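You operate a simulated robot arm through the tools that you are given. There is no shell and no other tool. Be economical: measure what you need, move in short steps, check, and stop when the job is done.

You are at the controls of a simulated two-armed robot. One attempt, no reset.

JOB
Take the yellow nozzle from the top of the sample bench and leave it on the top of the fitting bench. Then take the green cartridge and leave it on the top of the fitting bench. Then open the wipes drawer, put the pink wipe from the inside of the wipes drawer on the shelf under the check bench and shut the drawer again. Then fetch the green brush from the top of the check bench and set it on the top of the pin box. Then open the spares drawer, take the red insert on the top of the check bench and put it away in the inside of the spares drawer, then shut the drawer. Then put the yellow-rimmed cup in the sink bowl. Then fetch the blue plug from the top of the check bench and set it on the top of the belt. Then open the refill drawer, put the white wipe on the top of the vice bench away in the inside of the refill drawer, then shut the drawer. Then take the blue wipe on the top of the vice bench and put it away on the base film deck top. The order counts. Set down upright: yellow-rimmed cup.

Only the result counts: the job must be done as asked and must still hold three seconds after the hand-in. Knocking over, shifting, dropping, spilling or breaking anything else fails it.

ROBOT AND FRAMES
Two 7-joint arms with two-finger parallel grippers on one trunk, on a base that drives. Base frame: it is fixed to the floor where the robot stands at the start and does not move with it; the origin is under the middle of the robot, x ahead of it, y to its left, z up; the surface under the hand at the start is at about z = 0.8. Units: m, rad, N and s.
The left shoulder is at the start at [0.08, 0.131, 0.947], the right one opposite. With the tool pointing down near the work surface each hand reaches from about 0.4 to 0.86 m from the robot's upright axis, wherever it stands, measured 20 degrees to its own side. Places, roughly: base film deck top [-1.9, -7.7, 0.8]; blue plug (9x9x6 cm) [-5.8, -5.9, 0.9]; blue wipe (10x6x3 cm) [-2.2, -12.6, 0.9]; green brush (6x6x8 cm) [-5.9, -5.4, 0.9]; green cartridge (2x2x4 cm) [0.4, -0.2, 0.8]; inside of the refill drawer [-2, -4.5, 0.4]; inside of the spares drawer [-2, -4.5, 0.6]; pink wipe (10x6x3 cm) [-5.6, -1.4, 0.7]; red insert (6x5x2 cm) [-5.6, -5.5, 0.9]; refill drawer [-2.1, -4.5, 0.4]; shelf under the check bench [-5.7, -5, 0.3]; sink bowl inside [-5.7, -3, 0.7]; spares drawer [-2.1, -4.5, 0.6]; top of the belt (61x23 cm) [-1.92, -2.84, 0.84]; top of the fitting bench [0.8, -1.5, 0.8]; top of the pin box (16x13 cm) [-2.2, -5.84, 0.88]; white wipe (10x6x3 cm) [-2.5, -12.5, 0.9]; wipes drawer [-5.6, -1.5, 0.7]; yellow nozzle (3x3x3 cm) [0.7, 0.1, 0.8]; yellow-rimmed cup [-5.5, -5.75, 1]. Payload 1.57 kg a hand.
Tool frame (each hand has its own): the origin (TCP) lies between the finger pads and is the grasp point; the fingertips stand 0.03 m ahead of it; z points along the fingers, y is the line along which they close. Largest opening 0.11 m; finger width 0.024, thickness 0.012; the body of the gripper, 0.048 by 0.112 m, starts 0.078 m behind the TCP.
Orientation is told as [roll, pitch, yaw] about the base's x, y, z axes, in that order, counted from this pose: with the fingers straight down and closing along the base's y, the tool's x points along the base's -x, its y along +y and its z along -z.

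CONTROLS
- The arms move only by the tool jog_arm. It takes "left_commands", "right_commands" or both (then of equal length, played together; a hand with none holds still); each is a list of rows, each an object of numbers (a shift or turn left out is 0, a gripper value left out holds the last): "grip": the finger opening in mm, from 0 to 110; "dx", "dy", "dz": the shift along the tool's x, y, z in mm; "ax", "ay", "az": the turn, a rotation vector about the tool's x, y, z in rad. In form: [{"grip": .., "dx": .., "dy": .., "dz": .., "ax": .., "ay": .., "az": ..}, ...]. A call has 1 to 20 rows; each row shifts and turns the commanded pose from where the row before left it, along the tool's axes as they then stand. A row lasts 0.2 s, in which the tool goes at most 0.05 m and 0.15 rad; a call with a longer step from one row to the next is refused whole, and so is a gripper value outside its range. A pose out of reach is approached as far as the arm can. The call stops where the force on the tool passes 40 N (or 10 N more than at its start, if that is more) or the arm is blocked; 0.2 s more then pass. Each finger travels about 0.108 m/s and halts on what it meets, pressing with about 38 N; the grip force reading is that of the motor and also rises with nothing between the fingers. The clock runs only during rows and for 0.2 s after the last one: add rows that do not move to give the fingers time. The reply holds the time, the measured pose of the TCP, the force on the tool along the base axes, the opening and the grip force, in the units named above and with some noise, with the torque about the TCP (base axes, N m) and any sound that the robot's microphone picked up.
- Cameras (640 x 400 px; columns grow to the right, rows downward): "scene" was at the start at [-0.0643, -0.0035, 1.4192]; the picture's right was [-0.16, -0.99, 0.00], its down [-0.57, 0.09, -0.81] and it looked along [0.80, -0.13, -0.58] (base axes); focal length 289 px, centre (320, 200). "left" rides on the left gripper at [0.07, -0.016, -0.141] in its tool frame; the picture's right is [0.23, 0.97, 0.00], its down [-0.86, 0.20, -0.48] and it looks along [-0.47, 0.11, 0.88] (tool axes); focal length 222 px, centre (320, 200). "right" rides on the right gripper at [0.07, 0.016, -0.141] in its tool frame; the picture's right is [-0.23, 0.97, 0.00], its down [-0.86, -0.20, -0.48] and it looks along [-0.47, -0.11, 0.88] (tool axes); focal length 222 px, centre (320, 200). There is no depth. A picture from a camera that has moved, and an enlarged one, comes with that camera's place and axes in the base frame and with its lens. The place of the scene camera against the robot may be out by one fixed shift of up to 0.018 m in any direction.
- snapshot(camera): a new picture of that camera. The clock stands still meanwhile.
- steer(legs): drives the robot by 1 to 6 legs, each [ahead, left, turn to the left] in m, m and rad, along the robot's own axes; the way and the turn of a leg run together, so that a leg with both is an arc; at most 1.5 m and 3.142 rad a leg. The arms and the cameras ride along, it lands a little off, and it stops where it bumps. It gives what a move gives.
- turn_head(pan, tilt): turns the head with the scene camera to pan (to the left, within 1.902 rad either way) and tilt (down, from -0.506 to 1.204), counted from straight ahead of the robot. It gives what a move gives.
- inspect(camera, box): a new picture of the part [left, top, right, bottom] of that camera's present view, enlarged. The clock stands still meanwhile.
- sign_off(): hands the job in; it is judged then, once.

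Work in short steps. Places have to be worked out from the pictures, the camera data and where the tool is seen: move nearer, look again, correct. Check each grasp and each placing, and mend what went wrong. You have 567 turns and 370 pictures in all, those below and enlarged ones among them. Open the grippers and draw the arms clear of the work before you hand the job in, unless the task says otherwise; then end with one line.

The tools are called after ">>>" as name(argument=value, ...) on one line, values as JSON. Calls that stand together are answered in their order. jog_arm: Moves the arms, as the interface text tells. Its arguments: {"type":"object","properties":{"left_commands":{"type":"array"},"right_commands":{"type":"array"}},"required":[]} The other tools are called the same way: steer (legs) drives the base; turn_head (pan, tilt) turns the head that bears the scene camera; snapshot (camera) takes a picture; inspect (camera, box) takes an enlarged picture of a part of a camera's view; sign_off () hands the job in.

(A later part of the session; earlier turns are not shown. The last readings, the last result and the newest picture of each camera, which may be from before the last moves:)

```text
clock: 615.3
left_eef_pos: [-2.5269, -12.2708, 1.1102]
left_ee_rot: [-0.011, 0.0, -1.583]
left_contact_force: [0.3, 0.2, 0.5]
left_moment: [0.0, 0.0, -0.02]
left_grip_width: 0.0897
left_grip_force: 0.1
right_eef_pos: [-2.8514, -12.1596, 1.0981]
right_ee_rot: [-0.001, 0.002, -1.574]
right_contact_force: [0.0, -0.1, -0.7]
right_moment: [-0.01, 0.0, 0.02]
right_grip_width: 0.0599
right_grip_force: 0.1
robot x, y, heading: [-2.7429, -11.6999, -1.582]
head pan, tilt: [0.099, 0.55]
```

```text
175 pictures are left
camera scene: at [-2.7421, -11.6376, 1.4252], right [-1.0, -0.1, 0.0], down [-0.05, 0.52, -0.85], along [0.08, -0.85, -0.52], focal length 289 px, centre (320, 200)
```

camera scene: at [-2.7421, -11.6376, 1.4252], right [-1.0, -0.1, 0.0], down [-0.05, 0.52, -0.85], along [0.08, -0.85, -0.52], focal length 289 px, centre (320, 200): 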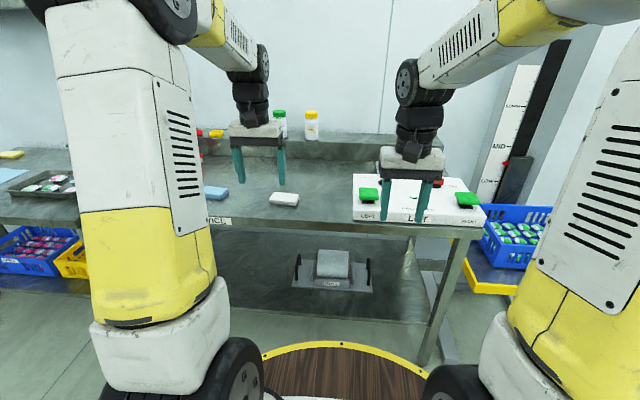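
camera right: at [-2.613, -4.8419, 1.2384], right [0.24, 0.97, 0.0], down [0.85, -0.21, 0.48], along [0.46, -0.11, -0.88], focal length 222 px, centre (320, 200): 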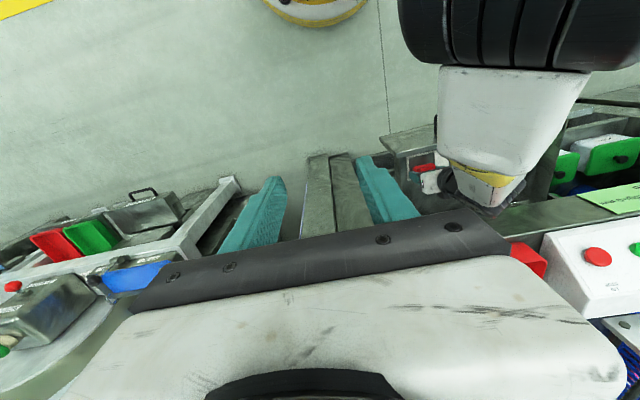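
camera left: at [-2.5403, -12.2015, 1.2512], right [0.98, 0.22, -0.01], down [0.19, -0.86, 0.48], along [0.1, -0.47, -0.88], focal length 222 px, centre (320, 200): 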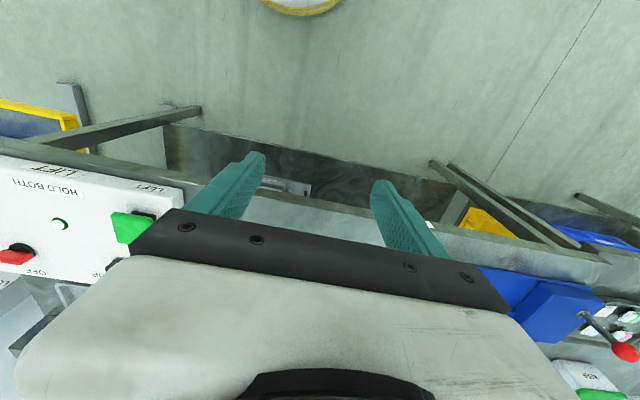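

White wipe at about (-2.532, -12.498), its long side across. I drive 0.12 nearer, and rotate the hand by 90° so the fingers close over its 6 cm width.

>>> steer(legs=[[0.12, 0, 0.01]])

>>> jog_arm(left_commands=[{"az": 0.143}, {"az": 0.143}, {"az": 0.143}, {"az": 0.143}, {"az": 0.143}, {"az": 0.143}, {"az": 0.143}, {"az": 0.143}, {"az": 0.143}, {"az": 0.143}, {"az": 0.14}, {}])

>>> snapshot(camera="left")

```text
clock: 616.5
left_eef_pos: [-2.5192, -12.3869, 1.1094]
left_ee_rot: [-0.01, 0.0, -1.572]
left_contact_force: [0.2, 0.1, 0.9]
left_moment: [-0.01, 0.02, 0.01]
left_grip_width: 0.0898
left_grip_force: 0.1
right_eef_pos: [-2.8469, -12.2794, 1.0982]
right_ee_rot: [0.001, 0.001, -1.564]
right_contact_force: [0.8, 0.4, 0.3]
right_moment: [-0.01, 0.0, 0.0]
right_grip_width: 0.0597
right_grip_force: 0.1
robot x, y, heading: [-2.7389, -11.8213, -1.565]
head pan, tilt: [0.099, 0.55]
```

```text
clock: 619.1
left_eef_pos: [-2.5196, -12.3878, 1.1084]
left_ee_rot: [0.0, -0.01, 3.141]
left_contact_force: [-0.2, 0.0, 0.4]
left_moment: [0.0, 0.0, -0.03]
left_grip_width: 0.09
left_grip_force: 0.2
right_eef_pos: [-2.847, -12.2811, 1.0986]
right_ee_rot: [0.0, 0.002, -1.563]
right_contact_force: [-0.2, -0.5, -0.2]
right_moment: [0.02, 0.01, 0.04]
right_grip_width: 0.0599
right_grip_force: 0.1
robot x, y, heading: [-2.7397, -11.816, -1.565]
head pan, tilt: [0.099, 0.55]
```

```text
174 pictures are left
camera left: at [-2.4486, -12.3715, 1.25], right [0.23, -0.97, 0.0], down [-0.85, -0.2, 0.49], along [-0.47, -0.11, -0.87], focal length 222 px, centre (320, 200)
```

left: 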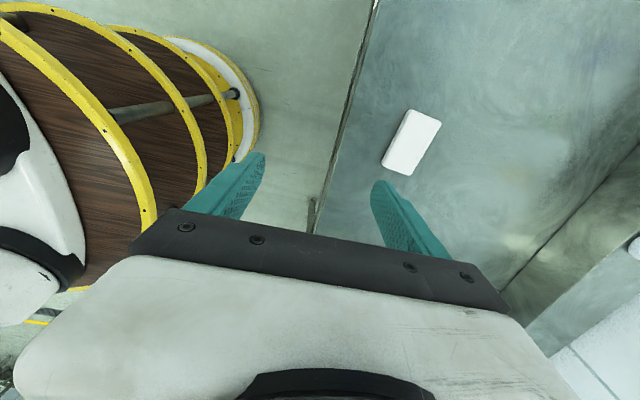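

Wipe centre at (-2.505, -12.538), aligned with x. Move over it and descend partway.

>>> jog_arm(left_commands=[{"dx": 4, "dy": 38, "dz": 15}, {"dx": 4, "dy": 38, "dz": 15}, {"dx": 4, "dy": 37, "dz": 20}, {"dx": 3, "dy": 37, "dz": 20}, {"dz": 35}, {}])

>>> snapshot(camera="left")

```text
clock: 620.5
left_eef_pos: [-2.5058, -12.5368, 1.0026]
left_ee_rot: [0.0, -0.009, -3.142]
left_contact_force: [-0.2, -0.1, 0.5]
left_moment: [0.0, 0.01, 0.0]
left_grip_width: 0.09
left_grip_force: 0.1
right_eef_pos: [-2.847, -12.2794, 1.0974]
right_ee_rot: [0.0, 0.001, -1.564]
right_contact_force: [0.7, -0.1, -0.3]
right_moment: [-0.01, 0.0, -0.01]
right_grip_width: 0.0598
right_grip_force: 0.1
robot x, y, heading: [-2.7353, -11.8162, -1.563]
head pan, tilt: [0.099, 0.55]
```

```text
173 pictures are left
camera left: at [-2.4343, -12.521, 1.1435], right [0.23, -0.97, 0.0], down [-0.85, -0.2, 0.49], along [-0.47, -0.11, -0.87], focal length 222 px, centre (320, 200)
```

left: 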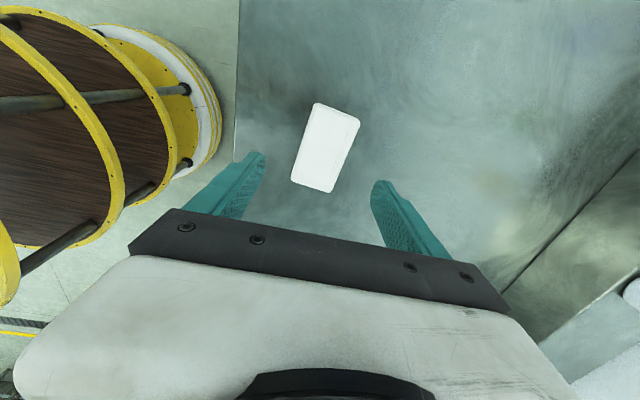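

Rotate 0.1 rad to match and descend around the wipe.

>>> jog_arm(left_commands=[{"az": 0.1, "dy": 5, "dz": 30}, {"dz": 35}, {"dz": 30}, {"dz": 5}, {"dz": 3}, {}])

>>> snapshot(camera="left")

```text
clock: 622.0
left_eef_pos: [-2.5065, -12.5406, 0.9007]
left_ee_rot: [0.0, -0.008, 3.042]
left_contact_force: [0.3, 0.4, 0.5]
left_moment: [-0.01, 0.02, 0.01]
left_grip_width: 0.0899
left_grip_force: 0.1
right_eef_pos: [-2.8471, -12.2787, 1.0985]
right_ee_rot: [0.0, 0.002, -1.564]
right_contact_force: [-0.3, 0.3, 0.5]
right_moment: [0.01, -0.01, -0.02]
right_grip_width: 0.06
right_grip_force: 0.1
robot x, y, heading: [-2.7418, -11.8194, -1.559]
head pan, tilt: [0.099, 0.55]
```

```text
172 pictures are left
camera left: at [-2.4339, -12.5328, 1.0417], right [0.13, -0.99, 0.0], down [-0.87, -0.11, 0.49], along [-0.48, -0.06, -0.87], focal length 222 px, centre (320, 200)
```

left: 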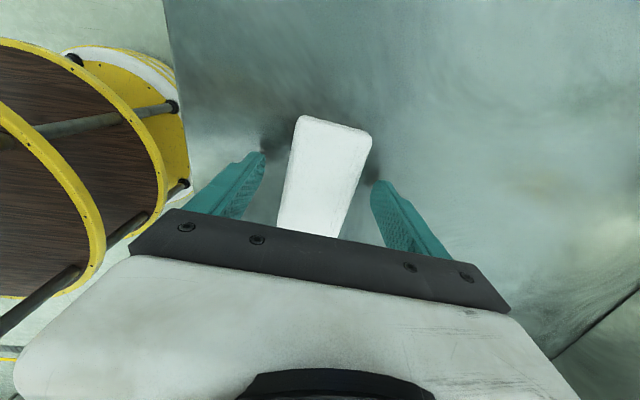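

Lower a bit more until near the bench, then close.

>>> jog_arm(left_commands=[{"dz": 4}, {"dz": 3}, {"grip": 70}, {"grip": 50}, {"grip": 40}, {"grip": 40}, {"grip": 40}])

>>> snapshot(camera="left")

```text
clock: 623.5
left_eef_pos: [-2.5062, -12.5411, 0.8936]
left_ee_rot: [0.0, -0.008, 3.042]
left_contact_force: [-0.2, -0.2, 1.4]
left_moment: [-0.02, -0.01, -0.05]
left_grip_width: 0.0565
left_grip_force: 38.2
right_eef_pos: [-2.8463, -12.2789, 1.0988]
right_ee_rot: [-0.001, 0.0, -1.563]
right_contact_force: [0.0, 0.3, -0.1]
right_moment: [-0.04, 0.01, 0.0]
right_grip_width: 0.06
right_grip_force: 0.1
robot x, y, heading: [-2.7401, -11.8181, -1.558]
head pan, tilt: [0.099, 0.55]
```

```text
171 pictures are left
camera left: at [-2.4338, -12.5327, 1.035], right [0.13, -0.99, 0.0], down [-0.87, -0.11, 0.49], along [-0.48, -0.06, -0.87], focal length 222 px, centre (320, 200)
```

left: 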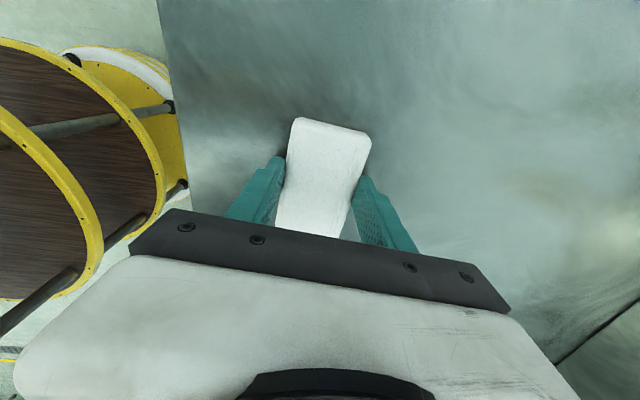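

Held. Lift and pull in, then go back to the refill drawer.

>>> jog_arm(left_commands=[{"dz": -30}, {"dz": -40}, {"dz": -45}, {"dz": -45}, {"dz": -45}, {"dy": -40}, {"dy": -40}, {"dy": -40}, {}])

>>> snapshot(camera="scene")

>>> steer(legs=[[-0.9, -0.9, 0], [0, 0, 3.12], [1.4, 0, 0], [1.4, 0, 0], [1.4, 0, 0]])

```text
clock: 625.5
left_eef_pos: [-2.4943, -12.4225, 1.0983]
left_ee_rot: [0.001, -0.009, 3.042]
left_contact_force: [1.1, -0.5, -0.6]
left_moment: [0.02, -0.02, 0.02]
left_grip_width: 0.0567
left_grip_force: 38.5
right_eef_pos: [-2.8459, -12.2797, 1.0979]
right_ee_rot: [-0.001, 0.002, -1.563]
right_contact_force: [0.3, -0.1, -0.4]
right_moment: [-0.03, 0.01, -0.01]
right_grip_width: 0.0601
right_grip_force: 0.0
robot x, y, heading: [-2.7403, -11.82, -1.564]
head pan, tilt: [0.099, 0.55]
```

```text
170 pictures are left
camera scene: at [-2.7424, -11.7558, 1.4252], right [-0.99, -0.11, 0.0], down [-0.06, 0.52, -0.85], along [0.09, -0.85, -0.52], focal length 289 px, centre (320, 200)
```

scene: 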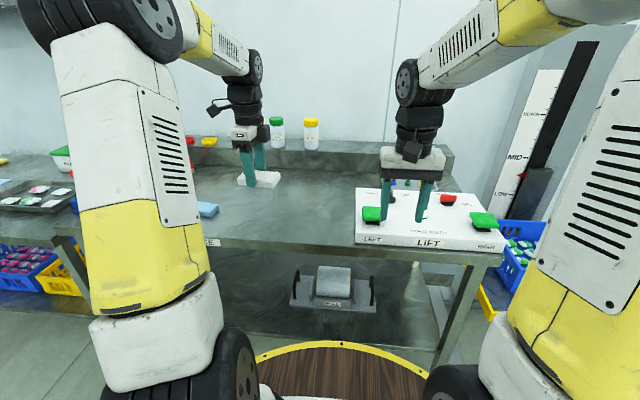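

```text
clock: 659.2
left_eef_pos: [-3.8008, -6.0809, 1.0991]
left_ee_rot: [-0.001, -0.009, -0.114]
left_contact_force: [-0.5, 1.2, 0.1]
left_moment: [-0.03, -0.01, 0.02]
left_grip_width: 0.0567
left_grip_force: 38.3
right_eef_pos: [-3.4494, -6.2278, 1.0976]
right_ee_rot: [-0.002, 0.002, 1.565]
right_contact_force: [-0.4, -0.2, 0.5]
right_moment: [-0.01, 0.01, -0.03]
right_grip_width: 0.06
right_grip_force: 0.0
robot x, y, heading: [-3.563, -6.6906, 1.561]
head pan, tilt: [0.099, 0.55]
```

Continue north to y about -4.75, turn to face the drawer, and look.

>>> steer(legs=[[1.4, 0.1, 0], [0.52, 0.05, 0], [0, 0, -1.56]])

>>> turn_head(pan=0.1, tilt=0.6)

>>> snapshot(camera="scene")

```text
clock: 672.5
left_eef_pos: [-3.0983, -4.5453, 1.0989]
left_ee_rot: [0.0, -0.009, -1.658]
left_contact_force: [0.0, 0.5, 0.0]
left_moment: [0.01, -0.01, 0.01]
left_grip_width: 0.0564
left_grip_force: 38.2
right_eef_pos: [-3.2364, -4.9004, 1.0983]
right_ee_rot: [0.001, 0.002, 0.017]
right_contact_force: [0.7, 0.8, 0.2]
right_moment: [-0.02, -0.03, -0.01]
right_grip_width: 0.0599
right_grip_force: 0.1
robot x, y, heading: [-3.6982, -4.7977, 0.019]
head pan, tilt: [0.099, 0.55]
```

```text
clock: 673.1
left_eef_pos: [-3.0973, -4.5456, 1.0993]
left_ee_rot: [0.0, -0.009, -1.658]
left_contact_force: [0.1, 0.4, -0.9]
left_moment: [-0.03, -0.01, -0.03]
left_grip_width: 0.0566
left_grip_force: 38.3
right_eef_pos: [-3.2357, -4.9009, 1.0981]
right_ee_rot: [0.001, 0.001, 0.018]
right_contact_force: [0.1, -0.5, 0.4]
right_moment: [-0.03, 0.03, 0.0]
right_grip_width: 0.06
right_grip_force: 0.0
robot x, y, heading: [-3.7001, -4.8, 0.021]
head pan, tilt: [0.099, 0.6]
```

```text
169 pictures are left
camera scene: at [-3.7637, -4.7799, 1.4208], right [0.12, -0.99, 0.0], down [-0.56, -0.07, -0.83], along [0.82, 0.1, -0.56], focal length 289 px, centre (320, 200)
```

scene: 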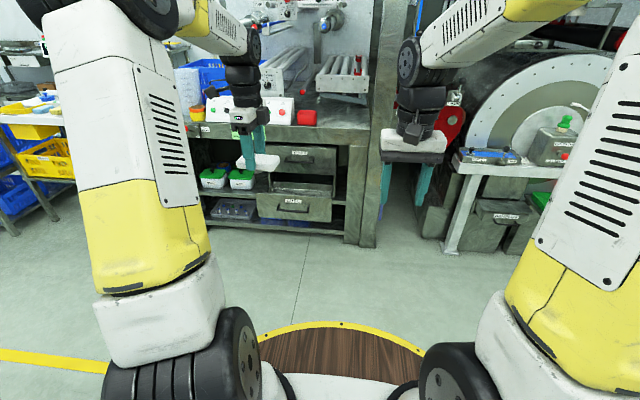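

Rotate the hand back and drive closer to look into the refill drawer.

>>> jog_arm(left_commands=[{"az": -0.14}, {"az": -0.14}, {"az": -0.14}, {"az": -0.14}, {"az": -0.14}, {"az": -0.14}, {"az": -0.14}, {"az": -0.14}, {"az": -0.14}, {"az": -0.14}, {"az": -0.14}, {"az": -0.13}, {}])

>>> steer(legs=[[0.52, 0.07, -0.02]])

>>> snapshot(camera="left")

>>> snapshot(camera="scene")

```text
clock: 676.0
left_eef_pos: [-3.0964, -4.5463, 1.0992]
left_ee_rot: [-0.009, 0.001, 0.013]
left_contact_force: [-0.4, 0.1, -1.0]
left_moment: [0.02, 0.01, -0.01]
left_grip_width: 0.0565
left_grip_force: 38.2
right_eef_pos: [-3.2374, -4.9004, 1.0983]
right_ee_rot: [0.001, 0.002, 0.018]
right_contact_force: [0.9, -0.6, -0.4]
right_moment: [-0.02, 0.02, -0.03]
right_grip_width: 0.0599
right_grip_force: 0.0
robot x, y, heading: [-3.7016, -4.8003, 0.021]
head pan, tilt: [0.099, 0.6]
```

```text
clock: 679.0
left_eef_pos: [-2.5764, -4.4926, 1.0976]
left_ee_rot: [-0.009, 0.001, -0.02]
left_contact_force: [0.2, 0.0, 0.0]
left_moment: [-0.02, -0.02, 0.0]
left_grip_width: 0.0565
left_grip_force: 37.5
right_eef_pos: [-2.7272, -4.8412, 1.0984]
right_ee_rot: [0.001, 0.002, -0.013]
right_contact_force: [0.3, -1.0, -0.5]
right_moment: [0.0, -0.04, 0.0]
right_grip_width: 0.06
right_grip_force: 0.0
robot x, y, heading: [-3.1855, -4.7274, -0.012]
head pan, tilt: [0.099, 0.6]
```

```text
168 pictures are left
camera left: at [-2.6462, -4.506, 1.2405], right [-0.21, 0.98, -0.01], down [0.86, 0.19, 0.48], along [0.47, 0.09, -0.88], focal length 222 px, centre (320, 200)
```

left: 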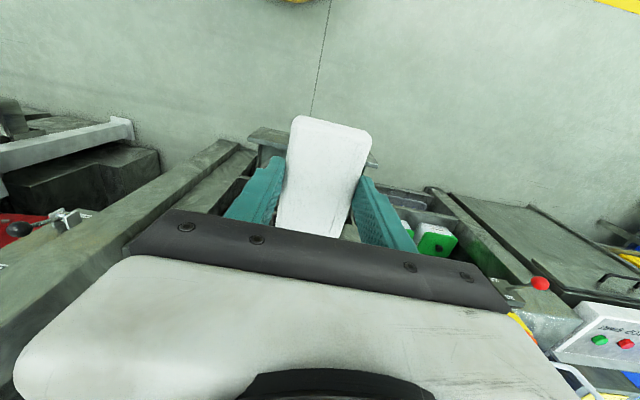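

```text
167 pictures are left
camera scene: at [-3.2502, -4.7059, 1.4207], right [0.09, -1.0, 0.0], down [-0.56, -0.05, -0.82], along [0.82, 0.07, -0.57], focal length 289 px, centre (320, 200)
```

scene: 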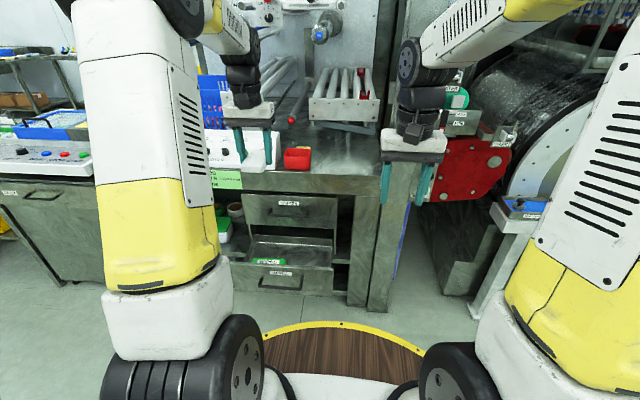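

>>> inspect(camera="scene", box=[220, 180, 360, 300])

```text
3.33 times, centred on (290, 240) of scene
camera zoom: at [-3.2502, -4.7059, 1.4207], right [0.09, -1.0, 0.0], down [-0.56, -0.05, -0.82], along [0.82, 0.07, -0.57], focal length 964 px, centre (420, 67)
```

zoom: 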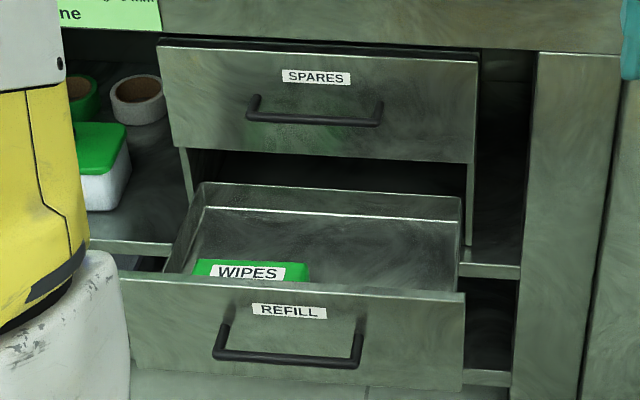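

Inside, a green box occupies the left; the right half is free: target (-2.355, -4.60). Drive ahead 0.15 and right 0.09.

>>> steer(legs=[[0.15, -0.09, 0.01]])

>>> snapshot(camera="left")

```text
clock: 680.5
left_eef_pos: [-2.4273, -4.5801, 1.0995]
left_ee_rot: [-0.01, -0.001, -0.013]
left_contact_force: [-0.4, 1.0, -0.5]
left_moment: [-0.03, -0.01, -0.02]
left_grip_width: 0.0566
left_grip_force: 37.9
right_eef_pos: [-2.5751, -4.9307, 1.0982]
right_ee_rot: [-0.002, 0.001, -0.006]
right_contact_force: [0.6, -0.1, 0.8]
right_moment: [-0.01, -0.02, 0.01]
right_grip_width: 0.0599
right_grip_force: 0.1
robot x, y, heading: [-3.0331, -4.8182, -0.005]
head pan, tilt: [0.099, 0.6]
```

```text
165 pictures are left
camera left: at [-2.4968, -4.595, 1.2405], right [-0.22, 0.98, -0.01], down [0.86, 0.19, 0.48], along [0.47, 0.1, -0.88], focal length 222 px, centre (320, 200)
```

left: 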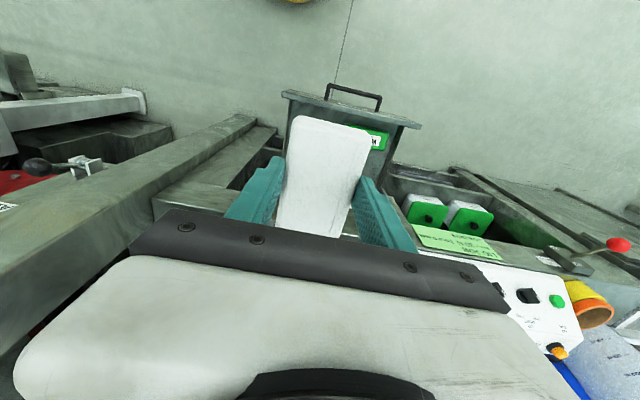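

Move over the free right part and descend to z about 0.62 (wipe just above drawer rim), then check.

>>> jog_arm(left_commands=[{"dx": -23, "dy": -7, "dz": 20}, {"dx": -23, "dy": -7, "dz": 20}, {"dx": -23, "dy": -6, "dz": 25}, {"dz": 45}, {"dz": 45}, {"dz": 45}, {"dz": 45}, {"dz": 45}, {"dz": 45}, {"dz": 45}, {"dz": 45}, {"dz": 45}, {}])

>>> snapshot(camera="left")

>>> snapshot(camera="scene")

```text
clock: 683.3
left_eef_pos: [-2.3596, -4.606, 0.6292]
left_ee_rot: [-0.008, 0.0, -0.012]
left_contact_force: [-0.3, -0.8, -0.8]
left_moment: [-0.01, 0.0, -0.01]
left_grip_width: 0.0564
left_grip_force: 38.2
right_eef_pos: [-2.5744, -4.9312, 1.0984]
right_ee_rot: [0.001, 0.0, -0.006]
right_contact_force: [-0.5, 0.6, -0.6]
right_moment: [0.01, -0.02, -0.02]
right_grip_width: 0.0602
right_grip_force: 0.1
robot x, y, heading: [-3.0365, -4.8197, -0.004]
head pan, tilt: [0.099, 0.6]
```

```text
164 pictures are left
camera left: at [-2.4287, -4.6212, 0.7705], right [-0.22, 0.98, -0.01], down [0.86, 0.19, 0.48], along [0.47, 0.1, -0.88], focal length 222 px, centre (320, 200)
```

left: 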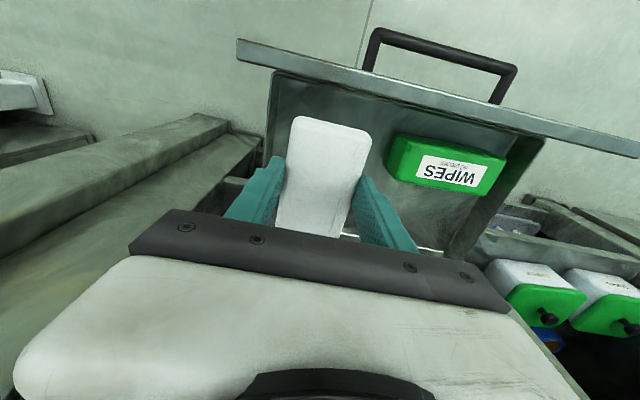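

```text
163 pictures are left
camera scene: at [-3.0992, -4.7989, 1.4207], right [0.09, -1.0, 0.0], down [-0.56, -0.05, -0.82], along [0.82, 0.08, -0.57], focal length 289 px, centre (320, 200)
```

scene: 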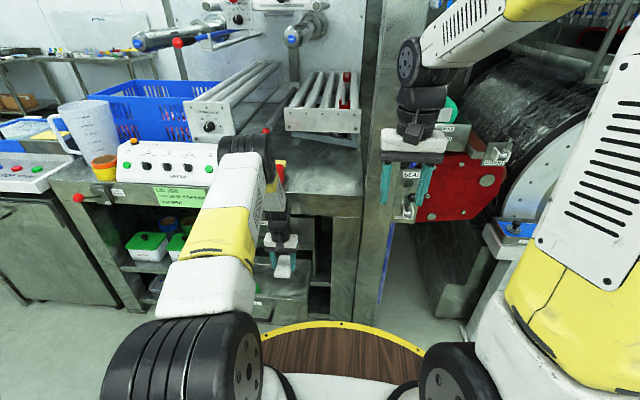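

Good: the wipe hangs over free floor between the right wall and the green box. Continue down to contact.

>>> jog_arm(left_commands=[{"dz": 40}, {"dz": 40}, {"dz": 25}, {"dz": 12}, {"dz": 6}, {"dz": 5}, {"dz": 5}, {"dz": 4}, {"dz": 4}, {}])

>>> snapshot(camera="left")

```text
clock: 685.5
left_eef_pos: [-2.3595, -4.606, 0.488]
left_ee_rot: [-0.01, 0.0, -0.012]
left_contact_force: [-0.4, 0.1, -0.2]
left_moment: [-0.01, 0.01, 0.02]
left_grip_width: 0.0564
left_grip_force: 37.8
right_eef_pos: [-2.5748, -4.9311, 1.0981]
right_ee_rot: [-0.002, 0.001, -0.006]
right_contact_force: [0.2, 0.2, 0.8]
right_moment: [0.01, 0.0, -0.03]
right_grip_width: 0.06
right_grip_force: 0.1
robot x, y, heading: [-3.036, -4.8194, -0.008]
head pan, tilt: [0.099, 0.6]
```

```text
162 pictures are left
camera left: at [-2.4281, -4.6213, 0.6294], right [-0.22, 0.98, -0.01], down [0.86, 0.19, 0.48], along [0.47, 0.1, -0.88], focal length 222 px, centre (320, 200)
```

left: 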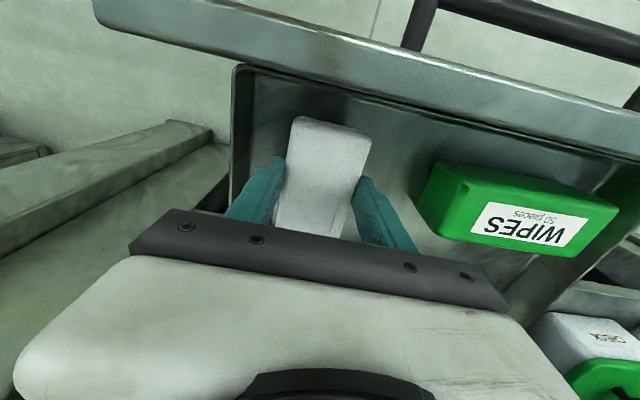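

Not touching yet; a few more millimetres.

>>> jog_arm(left_commands=[{"dz": 5}, {"dz": 5}, {"dz": 4}, {"dz": 4}, {"dz": 3}, {"dz": 3}, {}])

```text
clock: 687.1
left_eef_pos: [-2.3598, -4.6053, 0.4639]
left_ee_rot: [-0.009, 0.001, -0.012]
left_contact_force: [0.1, -0.4, -0.2]
left_moment: [0.0, 0.01, 0.05]
left_grip_width: 0.0563
left_grip_force: 37.9
right_eef_pos: [-2.5751, -4.9318, 1.0985]
right_ee_rot: [-0.001, 0.002, -0.005]
right_contact_force: [0.3, -0.2, 0.5]
right_moment: [-0.01, 0.01, -0.01]
right_grip_width: 0.0602
right_grip_force: 0.0
robot x, y, heading: [-3.0362, -4.8177, -0.007]
head pan, tilt: [0.099, 0.6]
```

>>> jog_arm(left_commands=[{"dz": 4}, {"dz": 4}, {"dz": 4}, {"dz": 3}, {"dz": 3}, {"dz": 3}, {}])

>>> snapshot(camera="left")

```text
clock: 688.7
left_eef_pos: [-2.3578, -4.6064, 0.4432]
left_ee_rot: [-0.008, 0.0, -0.014]
left_contact_force: [0.7, -0.5, -0.9]
left_moment: [-0.03, 0.0, 0.0]
left_grip_width: 0.0565
left_grip_force: 37.5
right_eef_pos: [-2.5751, -4.9306, 1.0977]
right_ee_rot: [0.0, 0.003, -0.006]
right_contact_force: [-0.2, 0.1, 0.5]
right_moment: [0.03, 0.04, 0.03]
right_grip_width: 0.0599
right_grip_force: 0.0
robot x, y, heading: [-3.036, -4.8173, -0.01]
head pan, tilt: [0.099, 0.6]
```

```text
161 pictures are left
camera left: at [-2.4284, -4.6212, 0.5846], right [-0.22, 0.98, -0.01], down [0.86, 0.19, 0.48], along [0.47, 0.1, -0.88], focal length 222 px, centre (320, 200)
```

left: 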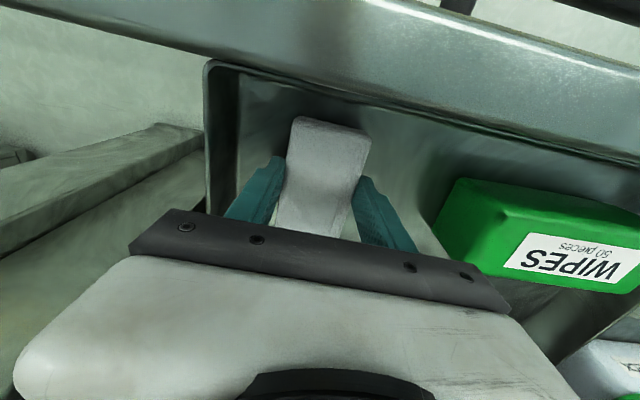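

>>> jog_arm(left_commands=[{"dz": 3}, {"dz": 3}, {"dz": 3}, {"dz": 3}, {"dz": 3}, {"dz": 3}, {"dz": 3}, {}])

>>> snapshot(camera="left")

```text
clock: 690.2
left_eef_pos: [-2.3539, -4.6064, 0.4287]
left_ee_rot: [-0.006, -0.01, -0.012]
left_contact_force: [1.0, -0.9, 7.0]
left_moment: [0.02, 0.24, 0.0]
left_grip_width: 0.0566
left_grip_force: 37.9
right_eef_pos: [-2.5749, -4.9303, 1.0978]
right_ee_rot: [0.002, 0.002, -0.003]
right_contact_force: [-0.2, -0.8, -0.6]
right_moment: [0.0, 0.01, -0.03]
right_grip_width: 0.0601
right_grip_force: 0.0
robot x, y, heading: [-3.0332, -4.8214, -0.008]
head pan, tilt: [0.099, 0.6]
stopped in row 7 (left hand): the force on the tool passed its limit at 44 N (the readings are from after the stop); the commanded pose is now the measured one
```

```text
160 pictures are left
camera left: at [-2.4244, -4.6216, 0.5696], right [-0.22, 0.98, -0.01], down [0.85, 0.19, 0.49], along [0.48, 0.1, -0.87], focal length 222 px, centre (320, 200)
```

left: 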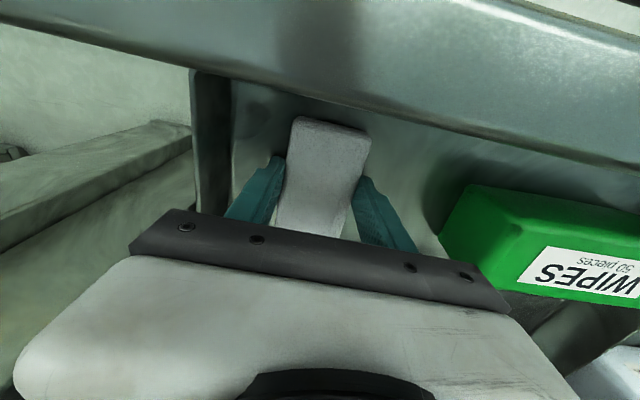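

Contact with the drawer floor under the fingers. Release and lift straight out.

>>> jog_arm(left_commands=[{"dz": -1.5}, {"grip": 66}, {"grip": 76}, {}, {"dz": -15}, {"dz": -35}, {"dz": -40}, {"dz": -45}, {"dz": -45}, {"dz": -45}, {"dz": -45}, {}])

>>> snapshot(camera="left")

```text
clock: 692.8
left_eef_pos: [-2.3572, -4.6022, 0.7008]
left_ee_rot: [-0.008, -0.006, -0.012]
left_contact_force: [-0.4, 0.2, -0.1]
left_moment: [-0.02, -0.02, 0.0]
left_grip_width: 0.0761
left_grip_force: 0.1
right_eef_pos: [-2.575, -4.9316, 1.0985]
right_ee_rot: [0.0, 0.003, -0.006]
right_contact_force: [-0.7, 0.2, -0.4]
right_moment: [0.0, 0.01, 0.0]
right_grip_width: 0.0597
right_grip_force: 0.0
robot x, y, heading: [-3.0357, -4.8172, 0.001]
head pan, tilt: [0.099, 0.6]
```

```text
159 pictures are left
camera left: at [-2.4263, -4.6174, 0.8415], right [-0.22, 0.98, -0.01], down [0.85, 0.19, 0.48], along [0.47, 0.1, -0.88], focal length 222 px, centre (320, 200)
```

left: 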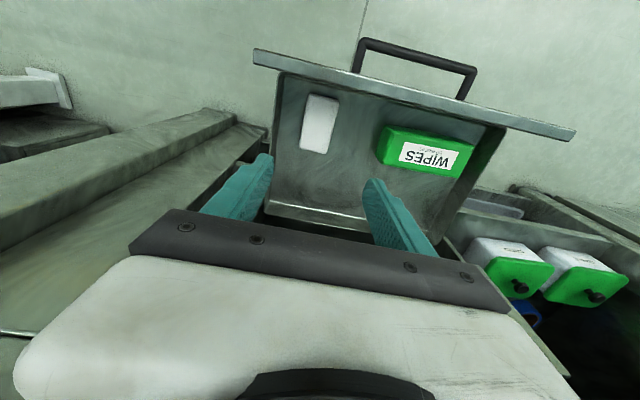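

The wipe lies flat in the drawer. Lift clear, back off 0.3 m, and lower a tilted fist in front of the bar.

>>> jog_arm(left_commands=[{"dz": -45}, {"dz": -45}, {"dz": -45}, {"dz": -45}, {"dz": -45}, {}])

>>> steer(legs=[[-0.3, 0.0, 0]])

>>> jog_arm(left_commands=[{"grip": 40, "dy": 30, "ay": -0.1}, {"grip": 0, "dy": 30, "ay": -0.1}, {"dy": 30, "ay": -0.1}, {"dy": 30}, {"dx": 13, "dz": 43}, {"dx": 13, "dz": 43}, {"dx": 13, "dz": 43}, {"dx": 13, "dz": 43}, {"dx": 13, "dz": 43}, {"dx": 13, "dz": 43}, {"dx": 13, "dz": 43}, {"dx": 13, "dz": 43}, {"dx": 13, "dz": 43}, {"dx": 12, "dz": 40}, {}])

>>> snapshot(camera="left")

```text
clock: 694.2
left_eef_pos: [-2.3565, -4.6034, 0.9263]
left_ee_rot: [-0.006, -0.006, -0.012]
left_contact_force: [-0.1, 0.0, -0.7]
left_moment: [-0.05, 0.0, 0.01]
left_grip_width: 0.0758
left_grip_force: 0.1
right_eef_pos: [-2.5755, -4.9303, 1.0981]
right_ee_rot: [0.0, 0.003, -0.004]
right_contact_force: [0.1, 0.2, 0.6]
right_moment: [0.04, -0.02, -0.01]
right_grip_width: 0.0602
right_grip_force: 0.2
robot x, y, heading: [-3.0327, -4.818, -0.004]
head pan, tilt: [0.099, 0.6]
```

```text
clock: 696.3
left_eef_pos: [-2.6694, -4.6023, 0.927]
left_ee_rot: [-0.006, -0.006, -0.013]
left_contact_force: [0.1, 0.4, -0.8]
left_moment: [-0.02, 0.01, 0.05]
left_grip_width: 0.0762
left_grip_force: 0.0
right_eef_pos: [-2.8869, -4.9295, 1.0983]
right_ee_rot: [0.001, 0.001, -0.006]
right_contact_force: [-0.1, 0.5, 0.4]
right_moment: [0.02, 0.05, 0.02]
right_grip_width: 0.0602
right_grip_force: 0.1
robot x, y, heading: [-3.3441, -4.8167, -0.004]
head pan, tilt: [0.099, 0.6]
```

```text
clock: 699.5
left_eef_pos: [-2.6612, -4.4888, 0.4802]
left_ee_rot: [-0.007, -0.308, -0.011]
left_contact_force: [0.8, -0.3, 0.1]
left_moment: [-0.01, 0.01, -0.02]
left_grip_width: 0.0
left_grip_force: 21.4
right_eef_pos: [-2.8876, -4.9298, 1.0978]
right_ee_rot: [0.001, 0.001, -0.006]
right_contact_force: [-0.5, 0.3, 0.5]
right_moment: [-0.01, 0.0, 0.02]
right_grip_width: 0.06
right_grip_force: 0.1
robot x, y, heading: [-3.3495, -4.8183, -0.007]
head pan, tilt: [0.099, 0.6]
```

```text
158 pictures are left
camera left: at [-2.7693, -4.5035, 0.5937], right [-0.2, 0.98, -0.08], down [0.67, 0.2, 0.71], along [0.71, 0.1, -0.7], focal length 222 px, centre (320, 200)
```

left: 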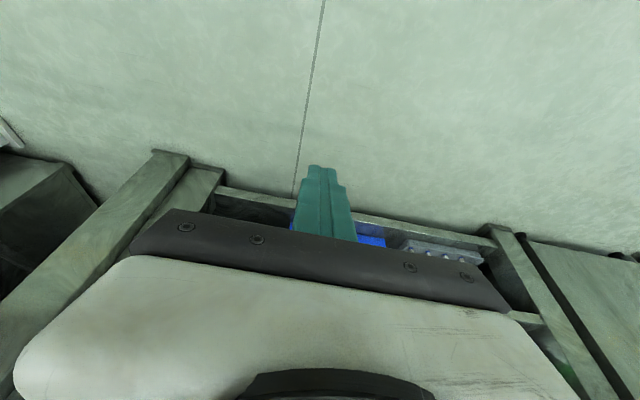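

Lower 12 mm more so the fingers cover the bar, drive 0.1 m forward and look.

>>> jog_arm(left_commands=[{"dx": 3.6, "dz": 11.5}, {}])

>>> steer(legs=[[0.11, 0.005, 0]])

>>> snapshot(camera="left")

```text
clock: 700.1
left_eef_pos: [-2.661, -4.4866, 0.4668]
left_ee_rot: [-0.007, -0.307, -0.011]
left_contact_force: [0.6, -0.8, 1.0]
left_moment: [0.02, 0.01, -0.06]
left_grip_width: 0.0
left_grip_force: 21.2
right_eef_pos: [-2.8877, -4.9281, 1.098]
right_ee_rot: [0.0, 0.001, -0.006]
right_contact_force: [-0.4, -0.2, 0.0]
right_moment: [0.03, 0.0, 0.01]
right_grip_width: 0.0601
right_grip_force: 0.0
robot x, y, heading: [-3.3491, -4.8156, -0.007]
head pan, tilt: [0.099, 0.6]
```

```text
clock: 701.3
left_eef_pos: [-2.5519, -4.4863, 0.4681]
left_ee_rot: [-0.007, -0.306, -0.014]
left_contact_force: [0.1, 0.5, -0.9]
left_moment: [-0.03, 0.01, 0.0]
left_grip_width: 0.0
left_grip_force: 21.2
right_eef_pos: [-2.7783, -4.9274, 1.0985]
right_ee_rot: [-0.001, 0.003, -0.009]
right_contact_force: [1.2, 0.1, 0.3]
right_moment: [-0.02, -0.03, 0.02]
right_grip_width: 0.0597
right_grip_force: 0.0
robot x, y, heading: [-3.2412, -4.813, -0.01]
head pan, tilt: [0.099, 0.6]
```

```text
157 pictures are left
camera left: at [-2.6606, -4.5006, 0.5816], right [-0.2, 0.98, -0.08], down [0.67, 0.19, 0.71], along [0.71, 0.09, -0.7], focal length 222 px, centre (320, 200)
```

left: 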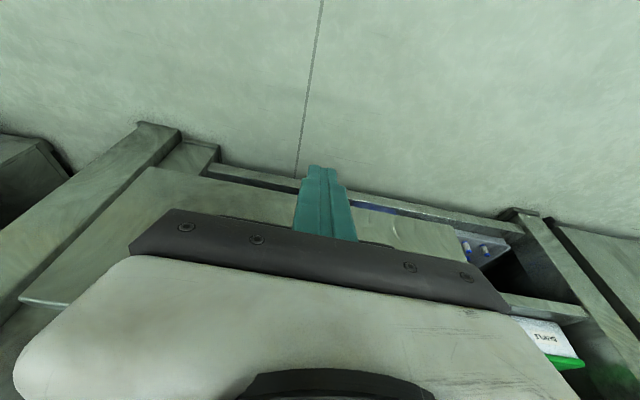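

Push the drawer by driving forward 0.15 m, then check.

>>> steer(legs=[[0.15, 0, 0]])

>>> snapshot(camera="left")

```text
clock: 702.6
left_eef_pos: [-2.4062, -4.4864, 0.469]
left_ee_rot: [-0.008, -0.309, -0.014]
left_contact_force: [-0.1, 0.1, 0.4]
left_moment: [-0.01, 0.01, -0.03]
left_grip_width: 0.0001
left_grip_force: 21.7
right_eef_pos: [-2.6328, -4.927, 1.0977]
right_ee_rot: [-0.001, 0.001, -0.008]
right_contact_force: [0.0, -0.1, 0.3]
right_moment: [0.01, 0.0, 0.01]
right_grip_width: 0.06
right_grip_force: 0.1
robot x, y, heading: [-3.0948, -4.8134, -0.01]
head pan, tilt: [0.099, 0.6]
```

```text
156 pictures are left
camera left: at [-2.5147, -4.5009, 0.5818], right [-0.2, 0.98, -0.08], down [0.67, 0.19, 0.71], along [0.71, 0.09, -0.7], focal length 222 px, centre (320, 200)
```

left: 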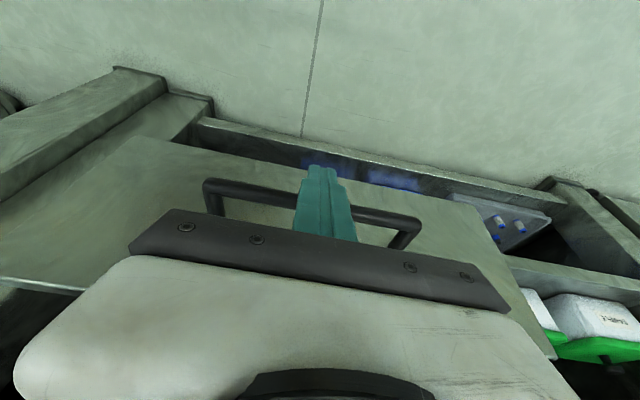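

Pushing fine. Another 0.09 m by the base, then finish with the arm.

>>> steer(legs=[[0.09, 0, 0]])

>>> jog_arm(left_commands=[{"dx": -9.5, "dz": 3}, {"dx": -9.5, "dz": 3}, {"dx": -4.8, "dz": 1.5}, {"dx": -4.8, "dz": 1.5}, {"dx": -4.8, "dz": 1.5}, {"dx": -4.8, "dz": 1.5}, {"dx": -4.8, "dz": 1.5}, {"dx": -4.8, "dz": 1.5}, {}])

>>> snapshot(camera="left")

```text
clock: 703.8
left_eef_pos: [-2.3116, -4.4881, 0.4681]
left_ee_rot: [-0.005, -0.308, -0.014]
left_contact_force: [0.0, 0.7, -0.2]
left_moment: [0.02, 0.0, 0.0]
left_grip_width: 0.0
left_grip_force: 21.1
right_eef_pos: [-2.5404, -4.9296, 1.0978]
right_ee_rot: [-0.001, 0.001, -0.008]
right_contact_force: [-1.2, 0.7, 0.1]
right_moment: [-0.01, -0.03, 0.0]
right_grip_width: 0.0598
right_grip_force: 0.0
robot x, y, heading: [-3.0001, -4.8123, -0.011]
head pan, tilt: [0.099, 0.6]
```

```text
clock: 705.8
left_eef_pos: [-2.2622, -4.488, 0.4679]
left_ee_rot: [-0.008, -0.308, -0.016]
left_contact_force: [-0.1, -0.2, -0.4]
left_moment: [0.02, 0.01, -0.01]
left_grip_width: 0.0
left_grip_force: 21.2
right_eef_pos: [-2.5411, -4.9295, 1.0975]
right_ee_rot: [0.0, 0.001, -0.009]
right_contact_force: [-0.2, 0.7, 0.2]
right_moment: [0.01, 0.02, -0.01]
right_grip_width: 0.0599
right_grip_force: 0.0
robot x, y, heading: [-3.0, -4.8147, -0.005]
head pan, tilt: [0.099, 0.6]
```

```text
155 pictures are left
camera left: at [-2.3716, -4.5026, 0.5819], right [-0.2, 0.98, -0.08], down [0.67, 0.19, 0.71], along [0.71, 0.09, -0.7], focal length 222 px, centre (320, 200)
```

left: 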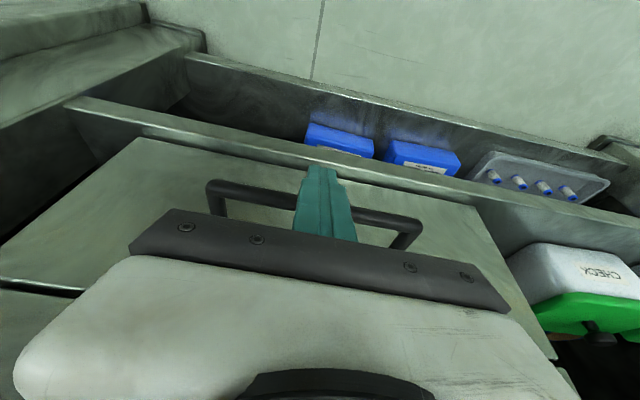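

Nearly closed; push until it resists.

>>> jog_arm(left_commands=[{"dx": -4.8, "dz": 1.5}, {"dx": -4.8, "dz": 1.5}, {"dx": -4.8, "dz": 1.5}, {"dx": -4.8, "dz": 1.5}, {}])

>>> snapshot(camera="left")

```text
clock: 706.5
left_eef_pos: [-2.2582, -4.4898, 0.4635]
left_ee_rot: [-0.012, -0.29, -0.009]
left_contact_force: [-0.7, 0.5, -0.2]
left_moment: [0.01, 0.0, -0.02]
left_grip_width: 0.0
left_grip_force: 21.5
right_eef_pos: [-2.541, -4.9283, 1.0986]
right_ee_rot: [0.0, 0.003, -0.006]
right_contact_force: [0.4, 0.4, 0.5]
right_moment: [-0.02, -0.01, 0.03]
right_grip_width: 0.06
right_grip_force: 0.0
robot x, y, heading: [-3.0028, -4.8153, -0.011]
head pan, tilt: [0.099, 0.6]
stopped in row 3 (left hand): the force on the tool passed its limit at 46 N (the readings are from after the stop); the commanded pose is now the measured one
```

```text
154 pictures are left
camera left: at [-2.3648, -4.5028, 0.5789], right [-0.2, 0.98, -0.08], down [0.69, 0.2, 0.7], along [0.7, 0.09, -0.71], focal length 222 px, centre (320, 200)
```

left: 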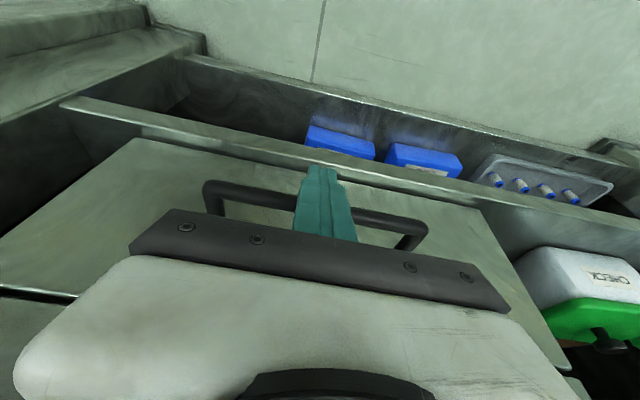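

Stopped at 46 N at the closed position. Back away and verify both drawers.

>>> steer(legs=[[-0.5, 0, 0]])

>>> jog_arm(left_commands=[{"dx": -12, "dz": -43}, {"dx": -12, "dz": -43}, {"dx": -12, "dz": -43}, {"dx": -12, "dz": -43}, {"dx": -12, "dz": -43}, {"dx": -12, "dz": -43}, {"dx": -12, "dz": -43}, {"dx": -12, "dz": -43}, {"ay": 0.1}, {"ay": 0.1}, {"ay": 0.1}, {"dz": -45}, {"dz": -45}, {"dz": -45}, {"dz": -45}, {"dx": 35}, {"dx": 35}, {"dx": 35}, {}])

>>> inspect(camera="scene", box=[200, 130, 400, 280])

```text
clock: 709.5
left_eef_pos: [-2.7606, -4.4855, 0.4637]
left_ee_rot: [-0.011, -0.291, -0.014]
left_contact_force: [1.2, -0.4, -0.3]
left_moment: [-0.02, 0.0, 0.01]
left_grip_width: 0.0
left_grip_force: 21.2
right_eef_pos: [-3.0448, -4.9255, 1.0981]
right_ee_rot: [-0.001, 0.003, -0.009]
right_contact_force: [0.2, -0.1, 0.1]
right_moment: [0.0, 0.03, -0.02]
right_grip_width: 0.0598
right_grip_force: 0.1
robot x, y, heading: [-3.5079, -4.8123, -0.011]
head pan, tilt: [0.099, 0.6]
```

```text
clock: 713.5
left_eef_pos: [-2.8696, -4.4786, 1.0014]
left_ee_rot: [-0.011, 0.008, -0.018]
left_contact_force: [0.4, -0.5, -0.3]
left_moment: [-0.04, -0.03, 0.01]
left_grip_width: 0.0
left_grip_force: 21.0
right_eef_pos: [-3.0449, -4.9254, 1.0978]
right_ee_rot: [-0.001, 0.002, -0.009]
right_contact_force: [-0.8, -0.5, 0.4]
right_moment: [0.04, 0.0, 0.01]
right_grip_width: 0.06
right_grip_force: 0.0
robot x, y, heading: [-3.5072, -4.81, -0.008]
head pan, tilt: [0.099, 0.6]
```

```text
2.67 times, centred on (300, 205) of scene
camera zoom: at [-3.5683, -4.7908, 1.4207], right [0.09, -1.0, 0.0], down [-0.56, -0.05, -0.82], along [0.82, 0.07, -0.57], focal length 771 px, centre (373, 187)
```

zoom: 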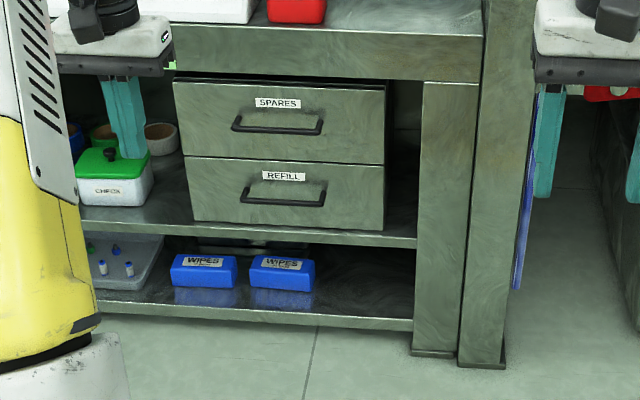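

Both drawers are shut. Now the blue wipe: drive back to the vice bench.

>>> jog_arm(left_commands=[{"dz": -40, "grip": 90}, {"dz": -40}, {"dz": -20}, {}])

>>> steer(legs=[[0, 0, -1.56], [1.4, 0, 0], [1.4, 0, 0], [1.4, 0, 0], [1.4, 0, 0]])

>>> steer(legs=[[0.7, 0.4, 0], [0.2, 0.55, 0]])

>>> snapshot(camera="scene")

```text
clock: 714.5
left_eef_pos: [-2.8682, -4.4771, 1.1033]
left_ee_rot: [-0.01, 0.008, -0.017]
left_contact_force: [0.3, 0.4, -0.1]
left_moment: [0.0, -0.01, 0.01]
left_grip_width: 0.0901
left_grip_force: 0.0
right_eef_pos: [-3.0446, -4.9245, 1.098]
right_ee_rot: [0.002, 0.002, -0.01]
right_contact_force: [-0.5, 0.1, 0.7]
right_moment: [-0.02, 0.02, -0.03]
right_grip_width: 0.0603
right_grip_force: 0.1
robot x, y, heading: [-3.5078, -4.8123, -0.011]
head pan, tilt: [0.099, 0.6]
```

```text
clock: 745.2
left_eef_pos: [-2.6822, -11.0327, 1.1015]
left_ee_rot: [-0.011, 0.009, -1.477]
left_contact_force: [-0.2, 0.2, -0.2]
left_moment: [0.01, -0.03, 0.03]
left_grip_width: 0.0901
left_grip_force: 0.0
right_eef_pos: [-3.1469, -10.9071, 1.0977]
right_ee_rot: [0.0, 0.004, -1.467]
right_contact_force: [0.4, -0.6, 0.3]
right_moment: [0.03, 0.02, 0.02]
right_grip_width: 0.0598
right_grip_force: 0.1
robot x, y, heading: [-3.0856, -10.4397, -1.467]
head pan, tilt: [0.099, 0.6]
```

```text
clock: 752.4
left_eef_pos: [-1.6282, -11.8196, 1.1033]
left_ee_rot: [-0.01, 0.007, -1.456]
left_contact_force: [0.3, 0.5, -0.5]
left_moment: [-0.04, 0.0, 0.01]
left_grip_width: 0.0899
left_grip_force: 0.1
right_eef_pos: [-2.0969, -11.7047, 1.0982]
right_ee_rot: [-0.001, 0.002, -1.447]
right_contact_force: [0.6, 0.3, 0.0]
right_moment: [0.02, 0.03, 0.03]
right_grip_width: 0.0601
right_grip_force: 0.1
robot x, y, heading: [-2.044, -11.2311, -1.447]
head pan, tilt: [0.099, 0.6]
```

```text
152 pictures are left
camera scene: at [-2.0528, -11.1692, 1.4207], right [-0.98, -0.22, 0.0], down [-0.13, 0.55, -0.82], along [0.18, -0.8, -0.57], focal length 289 px, centre (320, 200)
```

scene: 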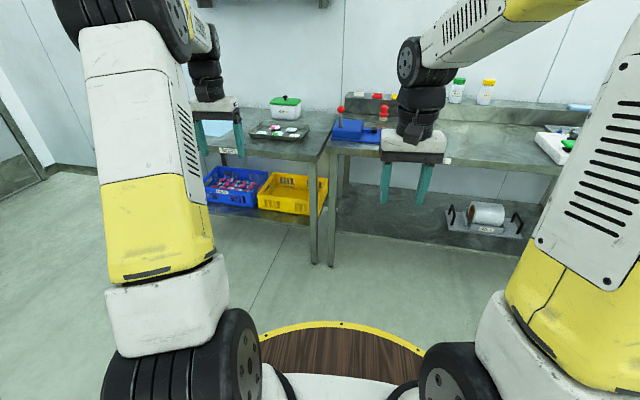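

I drifted right of plan; the right hand is now the natural one. Correct heading, shift right 0.1, ahead 0.45, and look.

>>> steer(legs=[[0, 0, -0.123], [0.42, -0.1, 0]])

>>> snapshot(camera="right")

>>> snapshot(camera="scene")

```text
clock: 755.6
left_eef_pos: [-1.806, -12.2802, 1.1023]
left_ee_rot: [-0.01, 0.008, -1.58]
left_contact_force: [-0.2, 0.0, 0.2]
left_moment: [0.0, 0.02, 0.03]
left_grip_width: 0.09
left_grip_force: 0.1
right_eef_pos: [-2.2545, -12.1069, 1.0978]
right_ee_rot: [0.001, 0.002, -1.572]
right_contact_force: [-0.1, -0.3, 0.6]
right_moment: [-0.03, -0.01, 0.0]
right_grip_width: 0.0601
right_grip_force: 0.1
robot x, y, heading: [-2.1452, -11.6478, -1.572]
head pan, tilt: [0.099, 0.6]
```

```text
151 pictures are left
camera right: at [-2.2371, -12.0391, 1.2391], right [0.97, -0.23, 0.0], down [-0.2, -0.86, 0.48], along [-0.11, -0.46, -0.88], focal length 222 px, centre (320, 200)
```

right: 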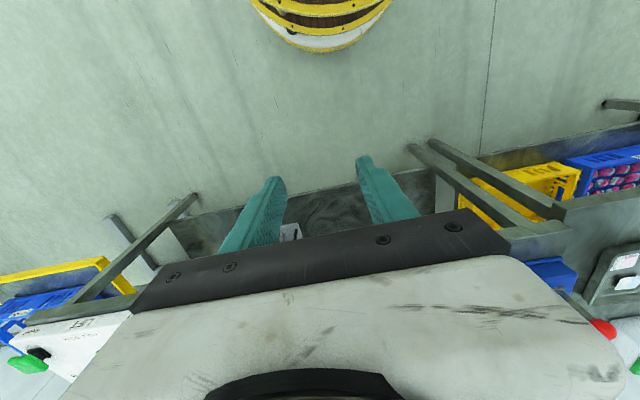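

```text
150 pictures are left
camera scene: at [-2.1463, -11.5832, 1.4207], right [-1.0, -0.1, 0.0], down [-0.06, 0.56, -0.82], along [0.08, -0.82, -0.57], focal length 289 px, centre (320, 200)
```

scene: 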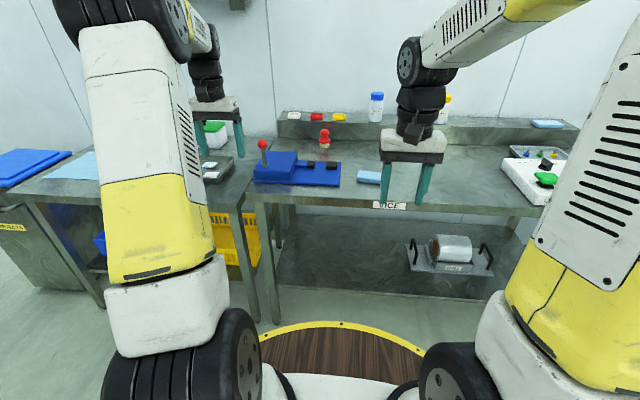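

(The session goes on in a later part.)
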